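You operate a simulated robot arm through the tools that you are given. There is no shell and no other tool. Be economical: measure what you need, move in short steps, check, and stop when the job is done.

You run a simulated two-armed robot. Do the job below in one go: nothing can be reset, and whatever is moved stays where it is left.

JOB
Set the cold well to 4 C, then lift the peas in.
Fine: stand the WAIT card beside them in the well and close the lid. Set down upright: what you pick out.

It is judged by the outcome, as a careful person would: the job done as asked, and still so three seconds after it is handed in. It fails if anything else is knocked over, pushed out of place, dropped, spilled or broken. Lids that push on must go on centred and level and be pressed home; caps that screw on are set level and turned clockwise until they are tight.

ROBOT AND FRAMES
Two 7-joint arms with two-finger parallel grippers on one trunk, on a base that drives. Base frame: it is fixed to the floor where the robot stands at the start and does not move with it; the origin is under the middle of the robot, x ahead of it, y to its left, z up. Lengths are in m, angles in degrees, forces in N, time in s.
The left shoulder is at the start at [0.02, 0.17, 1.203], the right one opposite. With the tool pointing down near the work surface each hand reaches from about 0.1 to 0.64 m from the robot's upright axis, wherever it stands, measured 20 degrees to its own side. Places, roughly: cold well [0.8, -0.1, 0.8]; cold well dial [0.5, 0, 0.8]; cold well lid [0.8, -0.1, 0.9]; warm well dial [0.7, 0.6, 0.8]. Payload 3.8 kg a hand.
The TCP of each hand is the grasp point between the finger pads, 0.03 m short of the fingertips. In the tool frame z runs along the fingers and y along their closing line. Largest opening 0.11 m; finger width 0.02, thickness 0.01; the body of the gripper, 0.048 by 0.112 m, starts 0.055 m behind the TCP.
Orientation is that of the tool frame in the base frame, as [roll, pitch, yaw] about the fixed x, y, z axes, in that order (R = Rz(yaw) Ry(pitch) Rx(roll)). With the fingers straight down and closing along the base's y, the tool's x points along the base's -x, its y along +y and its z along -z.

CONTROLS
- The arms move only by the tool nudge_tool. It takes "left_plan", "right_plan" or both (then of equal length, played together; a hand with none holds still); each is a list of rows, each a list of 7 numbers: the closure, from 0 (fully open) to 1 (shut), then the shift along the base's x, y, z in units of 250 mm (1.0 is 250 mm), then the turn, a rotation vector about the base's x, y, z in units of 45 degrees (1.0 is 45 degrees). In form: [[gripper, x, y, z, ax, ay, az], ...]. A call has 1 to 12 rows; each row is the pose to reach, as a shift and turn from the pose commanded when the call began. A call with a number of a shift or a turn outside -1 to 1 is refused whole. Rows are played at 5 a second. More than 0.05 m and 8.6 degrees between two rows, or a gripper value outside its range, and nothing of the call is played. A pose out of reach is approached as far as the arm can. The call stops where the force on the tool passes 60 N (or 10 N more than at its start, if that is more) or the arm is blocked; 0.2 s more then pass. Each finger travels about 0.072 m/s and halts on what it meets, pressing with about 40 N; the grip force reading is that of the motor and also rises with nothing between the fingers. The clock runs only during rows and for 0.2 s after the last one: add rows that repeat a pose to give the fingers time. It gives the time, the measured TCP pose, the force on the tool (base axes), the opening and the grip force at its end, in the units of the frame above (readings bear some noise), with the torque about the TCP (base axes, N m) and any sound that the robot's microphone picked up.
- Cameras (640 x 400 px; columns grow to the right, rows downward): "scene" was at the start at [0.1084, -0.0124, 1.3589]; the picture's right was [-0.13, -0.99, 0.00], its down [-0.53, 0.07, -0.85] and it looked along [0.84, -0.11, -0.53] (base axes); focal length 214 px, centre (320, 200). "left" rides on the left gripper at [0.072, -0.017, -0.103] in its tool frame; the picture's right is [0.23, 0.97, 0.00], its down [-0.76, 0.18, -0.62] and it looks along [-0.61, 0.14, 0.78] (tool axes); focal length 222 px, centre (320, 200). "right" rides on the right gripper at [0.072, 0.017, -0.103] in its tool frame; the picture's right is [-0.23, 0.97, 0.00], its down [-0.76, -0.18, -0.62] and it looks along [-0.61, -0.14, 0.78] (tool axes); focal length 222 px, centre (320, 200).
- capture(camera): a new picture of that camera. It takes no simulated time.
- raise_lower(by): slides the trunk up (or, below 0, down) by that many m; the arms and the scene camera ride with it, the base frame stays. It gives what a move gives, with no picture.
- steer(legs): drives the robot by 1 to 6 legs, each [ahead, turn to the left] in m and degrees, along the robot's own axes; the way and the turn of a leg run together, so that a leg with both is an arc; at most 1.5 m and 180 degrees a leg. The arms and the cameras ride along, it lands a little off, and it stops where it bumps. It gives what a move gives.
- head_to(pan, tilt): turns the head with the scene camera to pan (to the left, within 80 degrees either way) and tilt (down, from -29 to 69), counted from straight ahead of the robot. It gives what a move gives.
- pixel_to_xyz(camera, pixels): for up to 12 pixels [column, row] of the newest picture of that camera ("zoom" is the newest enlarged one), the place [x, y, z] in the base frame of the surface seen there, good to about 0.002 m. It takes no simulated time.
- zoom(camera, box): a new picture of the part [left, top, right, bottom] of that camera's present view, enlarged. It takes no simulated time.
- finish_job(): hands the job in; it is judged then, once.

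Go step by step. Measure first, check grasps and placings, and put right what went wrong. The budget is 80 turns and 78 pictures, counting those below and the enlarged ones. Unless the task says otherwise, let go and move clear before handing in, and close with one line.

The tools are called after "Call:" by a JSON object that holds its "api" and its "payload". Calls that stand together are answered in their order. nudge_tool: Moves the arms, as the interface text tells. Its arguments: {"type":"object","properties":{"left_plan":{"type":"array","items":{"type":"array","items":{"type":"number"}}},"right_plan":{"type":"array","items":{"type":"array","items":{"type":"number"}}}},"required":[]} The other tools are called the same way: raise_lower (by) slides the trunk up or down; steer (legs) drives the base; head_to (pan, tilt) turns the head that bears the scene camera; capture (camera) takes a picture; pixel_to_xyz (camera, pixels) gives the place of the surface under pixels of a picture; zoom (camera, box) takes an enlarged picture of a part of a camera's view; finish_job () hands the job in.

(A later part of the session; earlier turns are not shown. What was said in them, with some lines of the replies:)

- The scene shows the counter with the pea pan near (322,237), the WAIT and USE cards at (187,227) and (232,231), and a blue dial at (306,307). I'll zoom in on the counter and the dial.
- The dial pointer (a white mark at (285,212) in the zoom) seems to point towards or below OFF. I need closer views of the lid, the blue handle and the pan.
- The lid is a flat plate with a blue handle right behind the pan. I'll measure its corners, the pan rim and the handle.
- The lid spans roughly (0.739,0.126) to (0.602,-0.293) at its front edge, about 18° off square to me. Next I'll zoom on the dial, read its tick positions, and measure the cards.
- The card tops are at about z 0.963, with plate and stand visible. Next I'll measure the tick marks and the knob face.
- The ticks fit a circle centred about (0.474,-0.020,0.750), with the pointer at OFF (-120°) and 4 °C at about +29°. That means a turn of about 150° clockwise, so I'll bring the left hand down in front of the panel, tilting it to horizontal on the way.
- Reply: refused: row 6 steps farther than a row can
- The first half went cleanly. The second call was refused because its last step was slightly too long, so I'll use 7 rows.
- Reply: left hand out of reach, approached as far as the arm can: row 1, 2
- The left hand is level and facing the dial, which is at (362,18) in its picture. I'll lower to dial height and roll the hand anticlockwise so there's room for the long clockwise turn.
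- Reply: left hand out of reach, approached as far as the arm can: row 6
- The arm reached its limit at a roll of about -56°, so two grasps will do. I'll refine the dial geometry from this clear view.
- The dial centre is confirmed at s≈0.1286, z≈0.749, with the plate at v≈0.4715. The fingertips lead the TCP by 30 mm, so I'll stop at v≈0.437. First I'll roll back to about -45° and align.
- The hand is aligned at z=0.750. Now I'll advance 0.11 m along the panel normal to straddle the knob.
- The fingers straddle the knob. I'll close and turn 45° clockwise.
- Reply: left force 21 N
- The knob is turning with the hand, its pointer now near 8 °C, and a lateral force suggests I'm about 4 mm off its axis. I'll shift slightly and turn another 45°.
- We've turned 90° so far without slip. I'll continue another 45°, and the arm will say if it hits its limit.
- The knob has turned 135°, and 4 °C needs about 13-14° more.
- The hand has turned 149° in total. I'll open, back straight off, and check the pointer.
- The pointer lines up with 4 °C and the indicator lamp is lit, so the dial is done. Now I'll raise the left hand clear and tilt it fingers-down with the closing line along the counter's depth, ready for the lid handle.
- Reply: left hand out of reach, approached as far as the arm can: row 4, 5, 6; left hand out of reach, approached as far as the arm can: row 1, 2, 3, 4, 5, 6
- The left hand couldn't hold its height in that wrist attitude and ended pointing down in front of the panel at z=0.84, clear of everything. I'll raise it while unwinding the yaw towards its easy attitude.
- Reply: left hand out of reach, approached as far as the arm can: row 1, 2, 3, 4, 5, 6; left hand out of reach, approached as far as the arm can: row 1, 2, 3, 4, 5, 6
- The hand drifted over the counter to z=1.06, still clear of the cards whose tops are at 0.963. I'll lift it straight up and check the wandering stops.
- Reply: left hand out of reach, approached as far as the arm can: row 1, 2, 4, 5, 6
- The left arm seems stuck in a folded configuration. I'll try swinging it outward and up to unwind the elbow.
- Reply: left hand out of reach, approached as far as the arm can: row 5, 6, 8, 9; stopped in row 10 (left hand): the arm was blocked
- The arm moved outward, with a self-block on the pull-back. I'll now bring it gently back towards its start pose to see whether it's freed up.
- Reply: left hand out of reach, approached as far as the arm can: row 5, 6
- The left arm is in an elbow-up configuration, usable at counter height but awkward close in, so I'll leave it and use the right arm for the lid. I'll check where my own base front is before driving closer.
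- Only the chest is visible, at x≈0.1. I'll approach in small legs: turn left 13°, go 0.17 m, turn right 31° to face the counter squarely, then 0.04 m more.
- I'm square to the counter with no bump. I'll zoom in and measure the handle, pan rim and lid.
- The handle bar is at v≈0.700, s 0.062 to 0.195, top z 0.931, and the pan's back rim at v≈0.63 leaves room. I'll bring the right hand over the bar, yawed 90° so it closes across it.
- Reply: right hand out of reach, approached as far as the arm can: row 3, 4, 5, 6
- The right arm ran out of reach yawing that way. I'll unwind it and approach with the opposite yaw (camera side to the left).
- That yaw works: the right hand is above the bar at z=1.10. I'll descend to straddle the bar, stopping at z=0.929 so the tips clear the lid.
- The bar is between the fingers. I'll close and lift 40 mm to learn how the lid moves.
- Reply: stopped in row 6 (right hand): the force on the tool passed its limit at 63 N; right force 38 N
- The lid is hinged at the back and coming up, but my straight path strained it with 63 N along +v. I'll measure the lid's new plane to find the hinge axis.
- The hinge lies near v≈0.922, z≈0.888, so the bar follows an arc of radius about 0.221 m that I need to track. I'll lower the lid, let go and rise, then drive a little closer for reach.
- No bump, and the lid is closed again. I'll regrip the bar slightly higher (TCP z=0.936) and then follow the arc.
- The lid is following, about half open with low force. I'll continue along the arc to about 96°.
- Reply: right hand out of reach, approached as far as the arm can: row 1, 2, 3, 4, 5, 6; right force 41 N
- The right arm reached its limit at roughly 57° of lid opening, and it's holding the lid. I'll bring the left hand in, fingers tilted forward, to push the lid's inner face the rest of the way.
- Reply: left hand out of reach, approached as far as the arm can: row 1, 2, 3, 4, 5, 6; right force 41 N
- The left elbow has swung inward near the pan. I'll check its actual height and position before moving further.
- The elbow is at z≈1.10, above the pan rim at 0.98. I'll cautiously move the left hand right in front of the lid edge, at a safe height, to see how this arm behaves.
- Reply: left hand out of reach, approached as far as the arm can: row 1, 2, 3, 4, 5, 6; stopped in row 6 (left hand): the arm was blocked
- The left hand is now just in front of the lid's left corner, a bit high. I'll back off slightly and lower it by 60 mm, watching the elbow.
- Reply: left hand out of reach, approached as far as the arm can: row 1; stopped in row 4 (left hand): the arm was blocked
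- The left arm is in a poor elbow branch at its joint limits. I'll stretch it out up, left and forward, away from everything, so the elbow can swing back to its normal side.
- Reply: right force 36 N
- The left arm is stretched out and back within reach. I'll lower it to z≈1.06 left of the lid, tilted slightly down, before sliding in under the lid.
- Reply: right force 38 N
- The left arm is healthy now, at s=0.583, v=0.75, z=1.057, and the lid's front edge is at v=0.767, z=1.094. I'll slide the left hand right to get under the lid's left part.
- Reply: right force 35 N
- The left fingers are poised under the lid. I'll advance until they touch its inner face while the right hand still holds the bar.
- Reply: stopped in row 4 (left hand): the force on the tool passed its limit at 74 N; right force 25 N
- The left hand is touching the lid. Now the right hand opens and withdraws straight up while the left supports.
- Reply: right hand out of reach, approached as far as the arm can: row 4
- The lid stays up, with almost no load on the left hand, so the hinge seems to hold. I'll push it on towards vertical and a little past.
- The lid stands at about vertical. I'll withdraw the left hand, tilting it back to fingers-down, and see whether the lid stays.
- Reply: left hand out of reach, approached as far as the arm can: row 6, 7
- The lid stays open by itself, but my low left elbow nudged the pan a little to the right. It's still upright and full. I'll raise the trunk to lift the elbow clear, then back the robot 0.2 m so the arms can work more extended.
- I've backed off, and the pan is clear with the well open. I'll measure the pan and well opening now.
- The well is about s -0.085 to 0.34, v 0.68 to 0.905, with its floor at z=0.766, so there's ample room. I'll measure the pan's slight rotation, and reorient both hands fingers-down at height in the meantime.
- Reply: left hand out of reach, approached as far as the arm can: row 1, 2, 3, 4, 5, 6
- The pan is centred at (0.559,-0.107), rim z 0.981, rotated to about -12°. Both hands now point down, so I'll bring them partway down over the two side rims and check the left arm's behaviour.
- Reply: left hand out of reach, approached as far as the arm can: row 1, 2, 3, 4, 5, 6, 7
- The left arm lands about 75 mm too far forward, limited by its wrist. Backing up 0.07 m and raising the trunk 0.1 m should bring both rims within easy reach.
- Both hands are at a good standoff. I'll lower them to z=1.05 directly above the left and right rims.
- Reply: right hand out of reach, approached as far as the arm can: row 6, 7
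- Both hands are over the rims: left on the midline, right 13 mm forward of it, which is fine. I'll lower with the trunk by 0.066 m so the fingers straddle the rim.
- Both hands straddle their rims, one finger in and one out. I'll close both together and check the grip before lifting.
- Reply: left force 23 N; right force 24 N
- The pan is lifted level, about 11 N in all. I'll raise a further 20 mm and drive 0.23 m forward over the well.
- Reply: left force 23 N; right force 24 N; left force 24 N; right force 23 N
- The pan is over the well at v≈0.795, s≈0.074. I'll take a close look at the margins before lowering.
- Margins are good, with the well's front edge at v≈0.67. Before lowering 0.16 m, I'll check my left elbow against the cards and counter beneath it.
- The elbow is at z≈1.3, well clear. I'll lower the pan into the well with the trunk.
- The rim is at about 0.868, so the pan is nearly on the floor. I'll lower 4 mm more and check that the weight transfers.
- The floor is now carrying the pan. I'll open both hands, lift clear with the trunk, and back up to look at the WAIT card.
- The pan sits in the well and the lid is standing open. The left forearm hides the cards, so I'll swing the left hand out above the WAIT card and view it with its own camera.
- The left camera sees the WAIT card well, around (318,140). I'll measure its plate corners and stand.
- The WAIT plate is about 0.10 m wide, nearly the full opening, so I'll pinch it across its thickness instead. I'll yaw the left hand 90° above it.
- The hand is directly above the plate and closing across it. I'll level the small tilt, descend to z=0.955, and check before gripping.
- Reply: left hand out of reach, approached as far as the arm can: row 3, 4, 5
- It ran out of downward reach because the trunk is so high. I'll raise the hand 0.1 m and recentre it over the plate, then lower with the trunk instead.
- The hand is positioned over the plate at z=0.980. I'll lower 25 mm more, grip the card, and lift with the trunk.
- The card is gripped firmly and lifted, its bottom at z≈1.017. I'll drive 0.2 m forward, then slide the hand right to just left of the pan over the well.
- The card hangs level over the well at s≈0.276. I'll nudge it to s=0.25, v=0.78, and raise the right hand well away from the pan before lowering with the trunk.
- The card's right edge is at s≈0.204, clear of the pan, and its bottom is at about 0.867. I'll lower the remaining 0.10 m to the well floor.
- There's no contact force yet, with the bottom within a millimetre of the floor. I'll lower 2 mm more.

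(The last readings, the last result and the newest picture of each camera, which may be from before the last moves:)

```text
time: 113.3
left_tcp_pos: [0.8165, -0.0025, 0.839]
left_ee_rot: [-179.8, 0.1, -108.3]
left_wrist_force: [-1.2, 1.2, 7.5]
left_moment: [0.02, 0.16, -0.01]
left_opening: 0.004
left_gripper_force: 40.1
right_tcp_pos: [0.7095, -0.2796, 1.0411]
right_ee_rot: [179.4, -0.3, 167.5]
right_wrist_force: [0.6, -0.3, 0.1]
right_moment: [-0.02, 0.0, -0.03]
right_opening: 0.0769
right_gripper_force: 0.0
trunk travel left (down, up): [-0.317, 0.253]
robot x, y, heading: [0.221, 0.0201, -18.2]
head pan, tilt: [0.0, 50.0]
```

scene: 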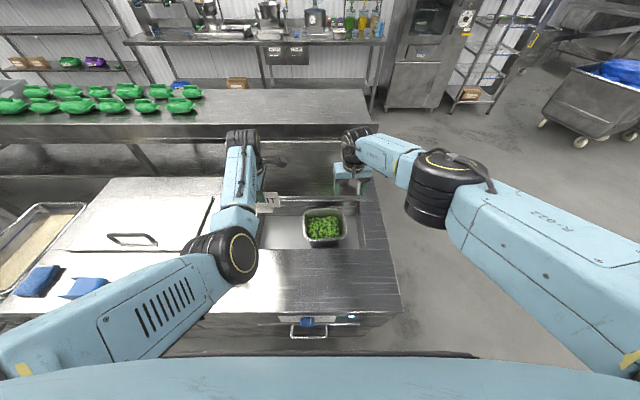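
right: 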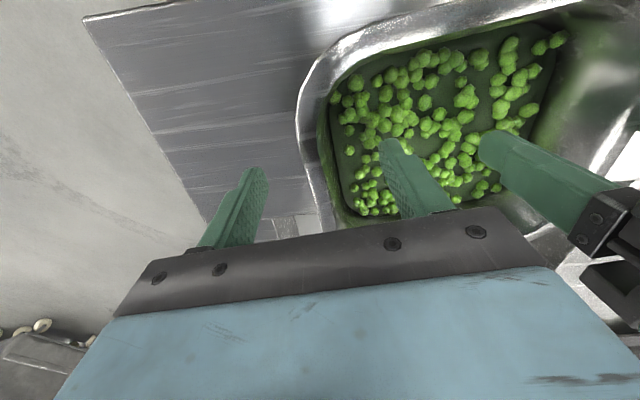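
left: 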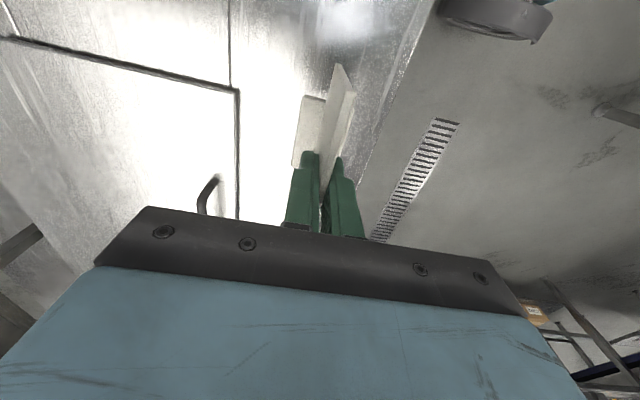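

The floor contact reads 7.5 N. I'll release the card, rise straight up with the trunk, and locate the lid's top edge for closing.

Call:
{"api": "nudge_tool", "payload": {"left_plan": [[0.8, 0, 0, 0, 0, 0, 0], [0.6, 0, 0, 0, 0, 0, 0], [0.5, 0, 0, 0, 0, 0, 0], [0.5, 0, 0, 0, 0, 0, 0]]}}

Call:
{"api": "raise_lower", "payload": {"by": 0.2}}

Call:
{"api": "capture", "payload": {"camera": "scene"}}

Call:
{"api": "pixel_to_xyz", "payload": {"camera": "scene", "pixels": [[300, 135], [300, 140], [300, 145], [300, 150], [300, 160], [300, 175], [300, 190], [320, 138], [320, 142], [320, 146], [320, 130], [280, 150]]}}

```text
time: 114.3
left_tcp_pos: [0.8184, -0.0042, 0.8377]
left_ee_rot: [-179.9, 0.0, -108.3]
left_wrist_force: [0.6, -0.4, 0.6]
left_moment: [-0.01, 0.04, -0.02]
left_opening: 0.055
left_gripper_force: 0.0
right_tcp_pos: [0.7113, -0.2794, 1.0411]
right_ee_rot: [179.4, -0.4, 167.5]
right_wrist_force: [0.2, -0.1, -0.2]
right_moment: [-0.01, 0.02, -0.03]
right_opening: 0.0769
right_gripper_force: 0.0
trunk travel left (down, up): [-0.317, 0.253]
robot x, y, heading: [0.228, 0.0178, -18.2]
head pan, tilt: [0.0, 50.0]
```

```text
time: 116.5
left_tcp_pos: [0.8186, -0.0045, 1.037]
left_ee_rot: [-179.9, 0.1, -108.3]
left_wrist_force: [-0.2, -0.7, 0.3]
left_moment: [0.0, 0.01, -0.03]
left_opening: 0.0551
left_gripper_force: 0.1
right_tcp_pos: [0.7104, -0.2783, 1.2401]
right_ee_rot: [179.3, -0.5, 167.5]
right_wrist_force: [0.1, -0.3, 0.0]
right_moment: [0.0, 0.01, 0.0]
right_opening: 0.077
right_gripper_force: 0.1
trunk travel left (down, up): [-0.517, 0.053]
robot x, y, heading: [0.2269, 0.019, -18.3]
head pan, tilt: [0.0, 50.0]
```

```text
6 pictures are left
```

scene: 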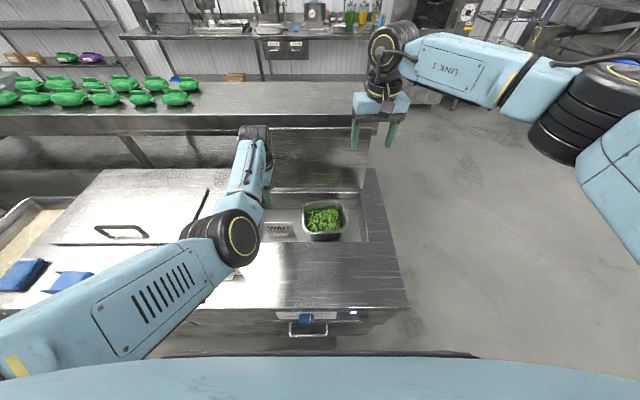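

```text
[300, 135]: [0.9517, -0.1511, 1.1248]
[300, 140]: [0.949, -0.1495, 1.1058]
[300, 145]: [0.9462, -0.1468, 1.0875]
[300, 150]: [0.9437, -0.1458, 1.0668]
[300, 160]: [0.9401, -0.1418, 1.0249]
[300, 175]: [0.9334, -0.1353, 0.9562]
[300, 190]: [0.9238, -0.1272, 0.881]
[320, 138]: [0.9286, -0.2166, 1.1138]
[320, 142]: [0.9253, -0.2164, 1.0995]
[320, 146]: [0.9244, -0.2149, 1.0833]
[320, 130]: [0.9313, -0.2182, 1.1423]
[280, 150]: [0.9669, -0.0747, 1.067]
```

The WAIT card stands beside the peas at (282,228), and the lid leans about 8° past vertical with its top edge near v=0.954, z=1.145. I'll swing the left hand out of the lid's sweep, tilt the right hand 45° forward with fingers closed to hook over the lid's edge, and drive 0.05 m closer.

Call:
{"api": "nudge_tool", "payload": {"left_plan": [[0.5, 0.03, 0.08, 0.06, 0, 0, 0], [0.5, 0.08, 0.23, 0.1, 0, 0, 0], [0.5, 0.13, 0.39, 0.12, 0, 0, 0], [0.5, 0.18, 0.55, 0.12, 0, 0, 0], [0.5, 0.23, 0.71, 0.12, 0, 0, 0], [0.5, 0.28, 0.86, 0.12, 0, 0, 0], [0.5, 0.32, 0.98, 0.12, 0, 0, 0]], "right_plan": [[0.5, 0, 0, 0, -0.04, -0.136, 0], [0.8, 0, 0, 0, -0.09, -0.271, 0], [1, 0, 0, 0.02, -0.133, -0.407, 0], [1, 0, 0, 0.04, -0.178, -0.543, 0], [1, 0, 0, 0.06, -0.222, -0.679, 0], [1, 0, 0, 0.06, -0.267, -0.814, 0], [1, 0, 0, 0.06, -0.311, -0.95, 0]]}}

Call:
{"api": "steer", "payload": {"legs": [[0.05, 0]]}}

```text
time: 118.1
left_tcp_pos: [0.8989, 0.2421, 1.0668]
left_ee_rot: [-179.9, 0.0, -108.3]
left_wrist_force: [-0.1, 0.5, 0.6]
left_moment: [-0.01, 0.0, 0.03]
left_opening: 0.0549
left_gripper_force: 0.1
right_tcp_pos: [0.712, -0.2793, 1.2564]
right_ee_rot: [-175.0, 44.4, 169.6]
right_wrist_force: [0.0, -0.8, -0.7]
right_moment: [-0.02, -0.03, 0.0]
right_opening: 0.0
right_gripper_force: 37.9
trunk travel left (down, up): [-0.517, 0.053]
robot x, y, heading: [0.2225, 0.0195, -18.0]
head pan, tilt: [0.0, 50.0]
```

```text
time: 119.0
left_tcp_pos: [0.9454, 0.2256, 1.067]
left_ee_rot: [-180.0, 0.0, -108.3]
left_wrist_force: [0.4, -1.6, -1.0]
left_moment: [0.0, 0.02, -0.02]
left_opening: 0.055
left_gripper_force: 0.0
right_tcp_pos: [0.7589, -0.2941, 1.256]
right_ee_rot: [-175.1, 44.3, 169.8]
right_wrist_force: [-0.3, -0.9, 0.0]
right_moment: [0.0, -0.04, -0.02]
right_opening: 0.0001
right_gripper_force: 38.0
trunk travel left (down, up): [-0.517, 0.053]
robot x, y, heading: [0.2705, 0.0033, -17.9]
head pan, tilt: [0.0, 50.0]
```

The left hand is out of the sweep and the right is tilted at v=0.81, z=1.256. I'll move it over the lid's top edge and dip the tips just behind it.

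Call:
{"api": "nudge_tool", "payload": {"right_plan": [[1, 0.13, -0.015, 0, 0, 0, 0], [1, 0.26, -0.03, 0, 0, 0, 0], [1, 0.39, -0.045, -0.02, 0, 0, 0], [1, 0.53, -0.06, -0.05, 0, 0, 0], [1, 0.659, -0.076, -0.08, 0, 0, 0], [1, 0.659, -0.076, -0.24, 0, 0, 0], [1, 0.659, -0.076, -0.41, 0, 0, 0]]}}

Call:
{"api": "zoom", "payload": {"camera": "scene", "box": [210, 80, 402, 200]}}

```text
time: 120.6
left_tcp_pos: [0.9449, 0.2265, 1.0673]
left_ee_rot: [-179.9, 0.0, -108.4]
left_wrist_force: [0.0, -0.6, 0.9]
left_moment: [-0.01, 0.0, 0.02]
left_opening: 0.055
left_gripper_force: 0.1
right_tcp_pos: [0.9254, -0.3145, 1.1547]
right_ee_rot: [-175.0, 44.4, 169.7]
right_wrist_force: [4.1, -2.7, 6.0]
right_moment: [0.07, 0.0, -0.02]
right_opening: 0.0
right_gripper_force: 37.5
trunk travel left (down, up): [-0.517, 0.053]
robot x, y, heading: [0.2683, 0.0018, -18.1]
head pan, tilt: [0.0, 50.0]
```

```text
3.33 times, centred on (306, 140) of scene
```

zoom: 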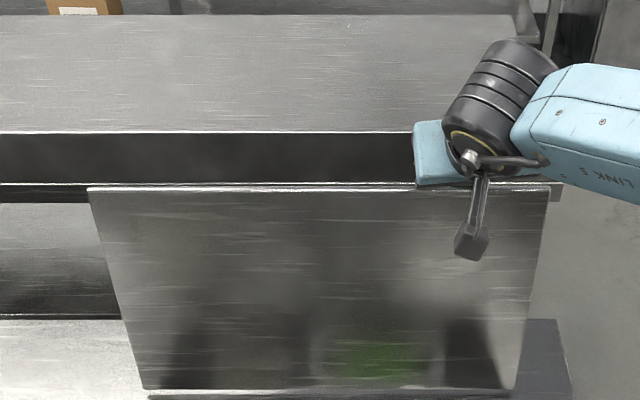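

The fingers are just resting on the top edge with a light 6 N touch. I'll now pull the lid toward me along its arc to about 50°.

Call:
{"api": "nudge_tool", "payload": {"right_plan": [[1, -0.08, 0.026, 0, 0, 0, 0], [1, -0.175, 0.057, 0, 0, 0, 0], [1, -0.26, 0.085, -0.006, 0, 0, 0], [1, -0.346, 0.113, -0.016, 0, 0, 0], [1, -0.428, 0.14, -0.038, 0, 0, 0], [1, -0.509, 0.167, -0.061, 0, 0, 0], [1, -0.587, 0.193, -0.098, 0, 0, 0], [1, -0.665, 0.218, -0.137, 0, 0, 0], [1, -0.736, 0.241, -0.188, 0, 0, 0], [1, -0.806, 0.264, -0.24, 0, 0, 0]]}}

Call:
{"api": "zoom", "payload": {"camera": "scene", "box": [190, 80, 414, 220]}}

```text
time: 122.8
left_tcp_pos: [0.9448, 0.2268, 1.0665]
left_ee_rot: [-179.8, 0.1, -108.3]
left_wrist_force: [0.3, -0.7, 0.7]
left_moment: [0.02, 0.0, -0.01]
left_opening: 0.0552
left_gripper_force: 0.1
right_tcp_pos: [0.7191, -0.2467, 1.0923]
right_ee_rot: [-175.2, 44.2, 169.6]
right_wrist_force: [0.5, -0.8, 0.0]
right_moment: [0.0, -0.01, -0.01]
right_opening: 0.0002
right_gripper_force: 37.9
trunk travel left (down, up): [-0.517, 0.053]
robot x, y, heading: [0.269, 0.0069, -18.7]
head pan, tilt: [0.0, 50.0]
```

```text
2.86 times, centred on (302, 150) of scene
```

zoom: 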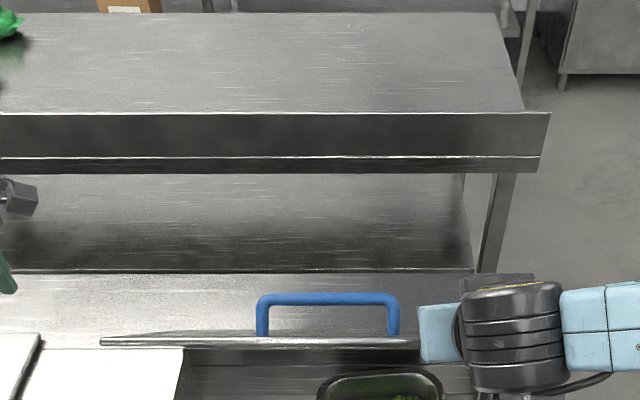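

The lid has come forward over the well with the handle visible. I'll measure its present angle before pressing it down.

Call:
{"api": "pixel_to_xyz", "payload": {"camera": "zoom", "pixels": [[115, 341], [300, 341], [390, 341], [330, 299], [200, 333], [300, 335], [260, 310], [180, 345], [450, 340], [400, 375]]}}

```text
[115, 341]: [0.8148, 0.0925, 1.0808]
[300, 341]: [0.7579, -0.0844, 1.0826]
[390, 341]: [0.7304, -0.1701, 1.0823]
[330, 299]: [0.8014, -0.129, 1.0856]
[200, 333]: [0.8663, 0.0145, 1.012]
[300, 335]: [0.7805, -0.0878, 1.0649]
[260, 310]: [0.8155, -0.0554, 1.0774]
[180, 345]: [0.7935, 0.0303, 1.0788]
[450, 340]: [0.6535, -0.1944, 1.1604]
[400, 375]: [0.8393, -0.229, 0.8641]
```

The lid is at about 48°, with the finger on its edge. I'll follow the arc down to closed, finishing with a light press.

Call:
{"api": "nudge_tool", "payload": {"right_plan": [[1, -0.099, 0.032, -0.109, 0, 0, 0], [1, -0.147, 0.048, -0.172, 0, 0, 0], [1, -0.192, 0.063, -0.235, 0, 0, 0], [1, -0.23, 0.075, -0.305, 0, 0, 0], [1, -0.263, 0.086, -0.376, 0, 0, 0], [1, -0.29, 0.095, -0.45, 0, 0, 0], [1, -0.31, 0.102, -0.527, 0, 0, 0], [1, -0.322, 0.106, -0.605, 0, 0, 0], [1, -0.331, 0.108, -0.684, 0, 0, 0], [1, -0.331, 0.108, -0.72, 0, 0, 0]]}}

Call:
{"api": "zoom", "payload": {"camera": "scene", "box": [190, 120, 414, 260]}}

Call:
{"api": "pixel_to_xyz", "payload": {"camera": "zoom", "pixels": [[120, 230], [250, 235], [300, 250], [330, 215], [200, 245], [380, 240], [150, 180], [400, 180]]}}

```text
time: 125.0
left_tcp_pos: [0.9458, 0.2255, 1.0667]
left_ee_rot: [-180.0, -0.1, -108.3]
left_wrist_force: [-0.1, 0.3, -0.3]
left_moment: [-0.02, 0.03, 0.02]
left_opening: 0.055
left_gripper_force: 0.0
right_tcp_pos: [0.6531, -0.2041, 0.9238]
right_ee_rot: [-174.3, 43.5, 169.8]
right_wrist_force: [0.2, -0.1, 0.1]
right_moment: [-0.03, 0.01, -0.01]
right_opening: 0.0001
right_gripper_force: 37.8
right hand out of reach, approached as far as the arm can: row 7, 8, 9, 10
trunk travel left (down, up): [-0.517, 0.053]
robot x, y, heading: [0.2689, 0.001, -18.1]
head pan, tilt: [0.0, 50.0]
```

```text
2.86 times, centred on (302, 190) of scene
```

zoom: 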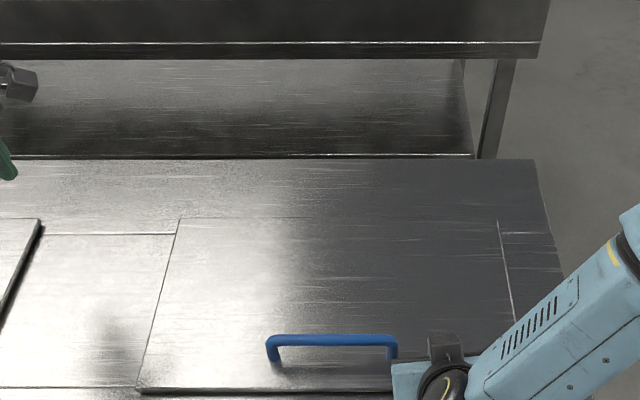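

```text
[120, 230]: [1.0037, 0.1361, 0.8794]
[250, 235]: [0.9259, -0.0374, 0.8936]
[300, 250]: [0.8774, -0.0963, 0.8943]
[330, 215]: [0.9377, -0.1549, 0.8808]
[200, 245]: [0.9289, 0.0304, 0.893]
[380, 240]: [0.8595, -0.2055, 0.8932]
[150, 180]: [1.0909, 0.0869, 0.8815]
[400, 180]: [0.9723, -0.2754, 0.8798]
```

The lid looks shut. I'll confirm it's level at the front edge and lift the right hand straight up and away.

Call:
{"api": "pixel_to_xyz", "payload": {"camera": "zoom", "pixels": [[150, 382], [250, 380], [350, 380], [380, 381], [330, 340], [200, 300]]}}

Call:
{"api": "nudge_tool", "payload": {"right_plan": [[1, 0, 0, 0.08, 0, 0, 0], [1, 0, 0, 0.24, 0, 0, 0], [1, 0, 0, 0.42, 0, 0, 0], [1, 0.02, -0.05, 0.6, 0, 0, 0], [1, 0.04, -0.1, 0.75, 0, 0, 0]]}}

Call:
{"api": "steer", "payload": {"legs": [[-0.2, 0]]}}

Call:
{"api": "capture", "payload": {"camera": "scene"}}

```text
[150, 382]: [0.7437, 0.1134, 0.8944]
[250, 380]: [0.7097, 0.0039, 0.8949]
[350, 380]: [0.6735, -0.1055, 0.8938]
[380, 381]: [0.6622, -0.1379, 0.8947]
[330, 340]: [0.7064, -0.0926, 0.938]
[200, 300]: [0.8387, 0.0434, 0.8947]
```

```text
time: 126.2
left_tcp_pos: [0.9456, 0.2247, 1.0686]
left_ee_rot: [-179.9, 0.1, -108.4]
left_wrist_force: [0.3, 0.2, -0.2]
left_moment: [0.03, -0.02, -0.02]
left_opening: 0.0552
left_gripper_force: 0.0
right_tcp_pos: [0.6618, -0.2304, 1.1122]
right_ee_rot: [-175.0, 44.4, 169.8]
right_wrist_force: [1.7, -0.6, 0.5]
right_moment: [-0.01, 0.0, -0.03]
right_opening: 0.0002
right_gripper_force: 37.5
trunk travel left (down, up): [-0.517, 0.053]
robot x, y, heading: [0.269, -0.0008, -18.3]
head pan, tilt: [0.0, 50.0]
```

```text
time: 127.8
left_tcp_pos: [0.7562, 0.2895, 1.0678]
left_ee_rot: [-179.9, -0.1, -108.3]
left_wrist_force: [0.3, 0.3, 0.3]
left_moment: [-0.01, -0.02, 0.02]
left_opening: 0.055
left_gripper_force: 0.0
right_tcp_pos: [0.4729, -0.1673, 1.1109]
right_ee_rot: [-175.1, 44.3, 169.8]
right_wrist_force: [0.4, -0.2, 0.0]
right_moment: [0.0, -0.01, -0.02]
right_opening: 0.0002
right_gripper_force: 37.7
trunk travel left (down, up): [-0.517, 0.053]
robot x, y, heading: [0.0809, 0.0649, -18.2]
head pan, tilt: [0.0, 50.0]
```

```text
2 pictures are left
5 turns are left
```

scene: 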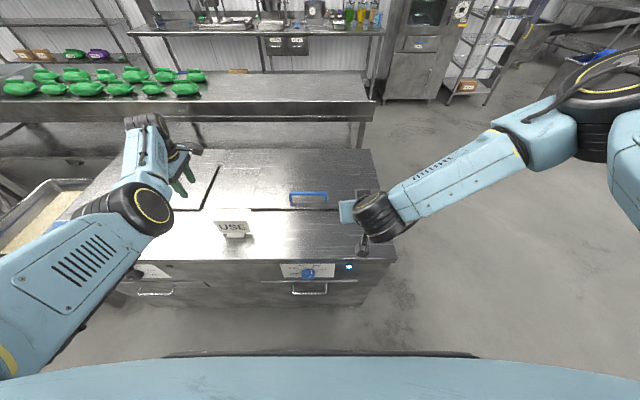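

The lid is flat at z≈0.894 front to back. The USE card still stands at (232,227), the lamp is lit with the dial at 4 °C, and both hands are empty and clear, so I'm handing in.

Call:
{"api": "finish_job", "payload": {}}

```text
The job is handed in.
```

The cold well is set to 4 °C, the peas and the upright WAIT card are in it side by side, and the lid is closed flat; along the way my left elbow nudged the pea pan a little on the counter, but it stayed upright and nothing spilled.
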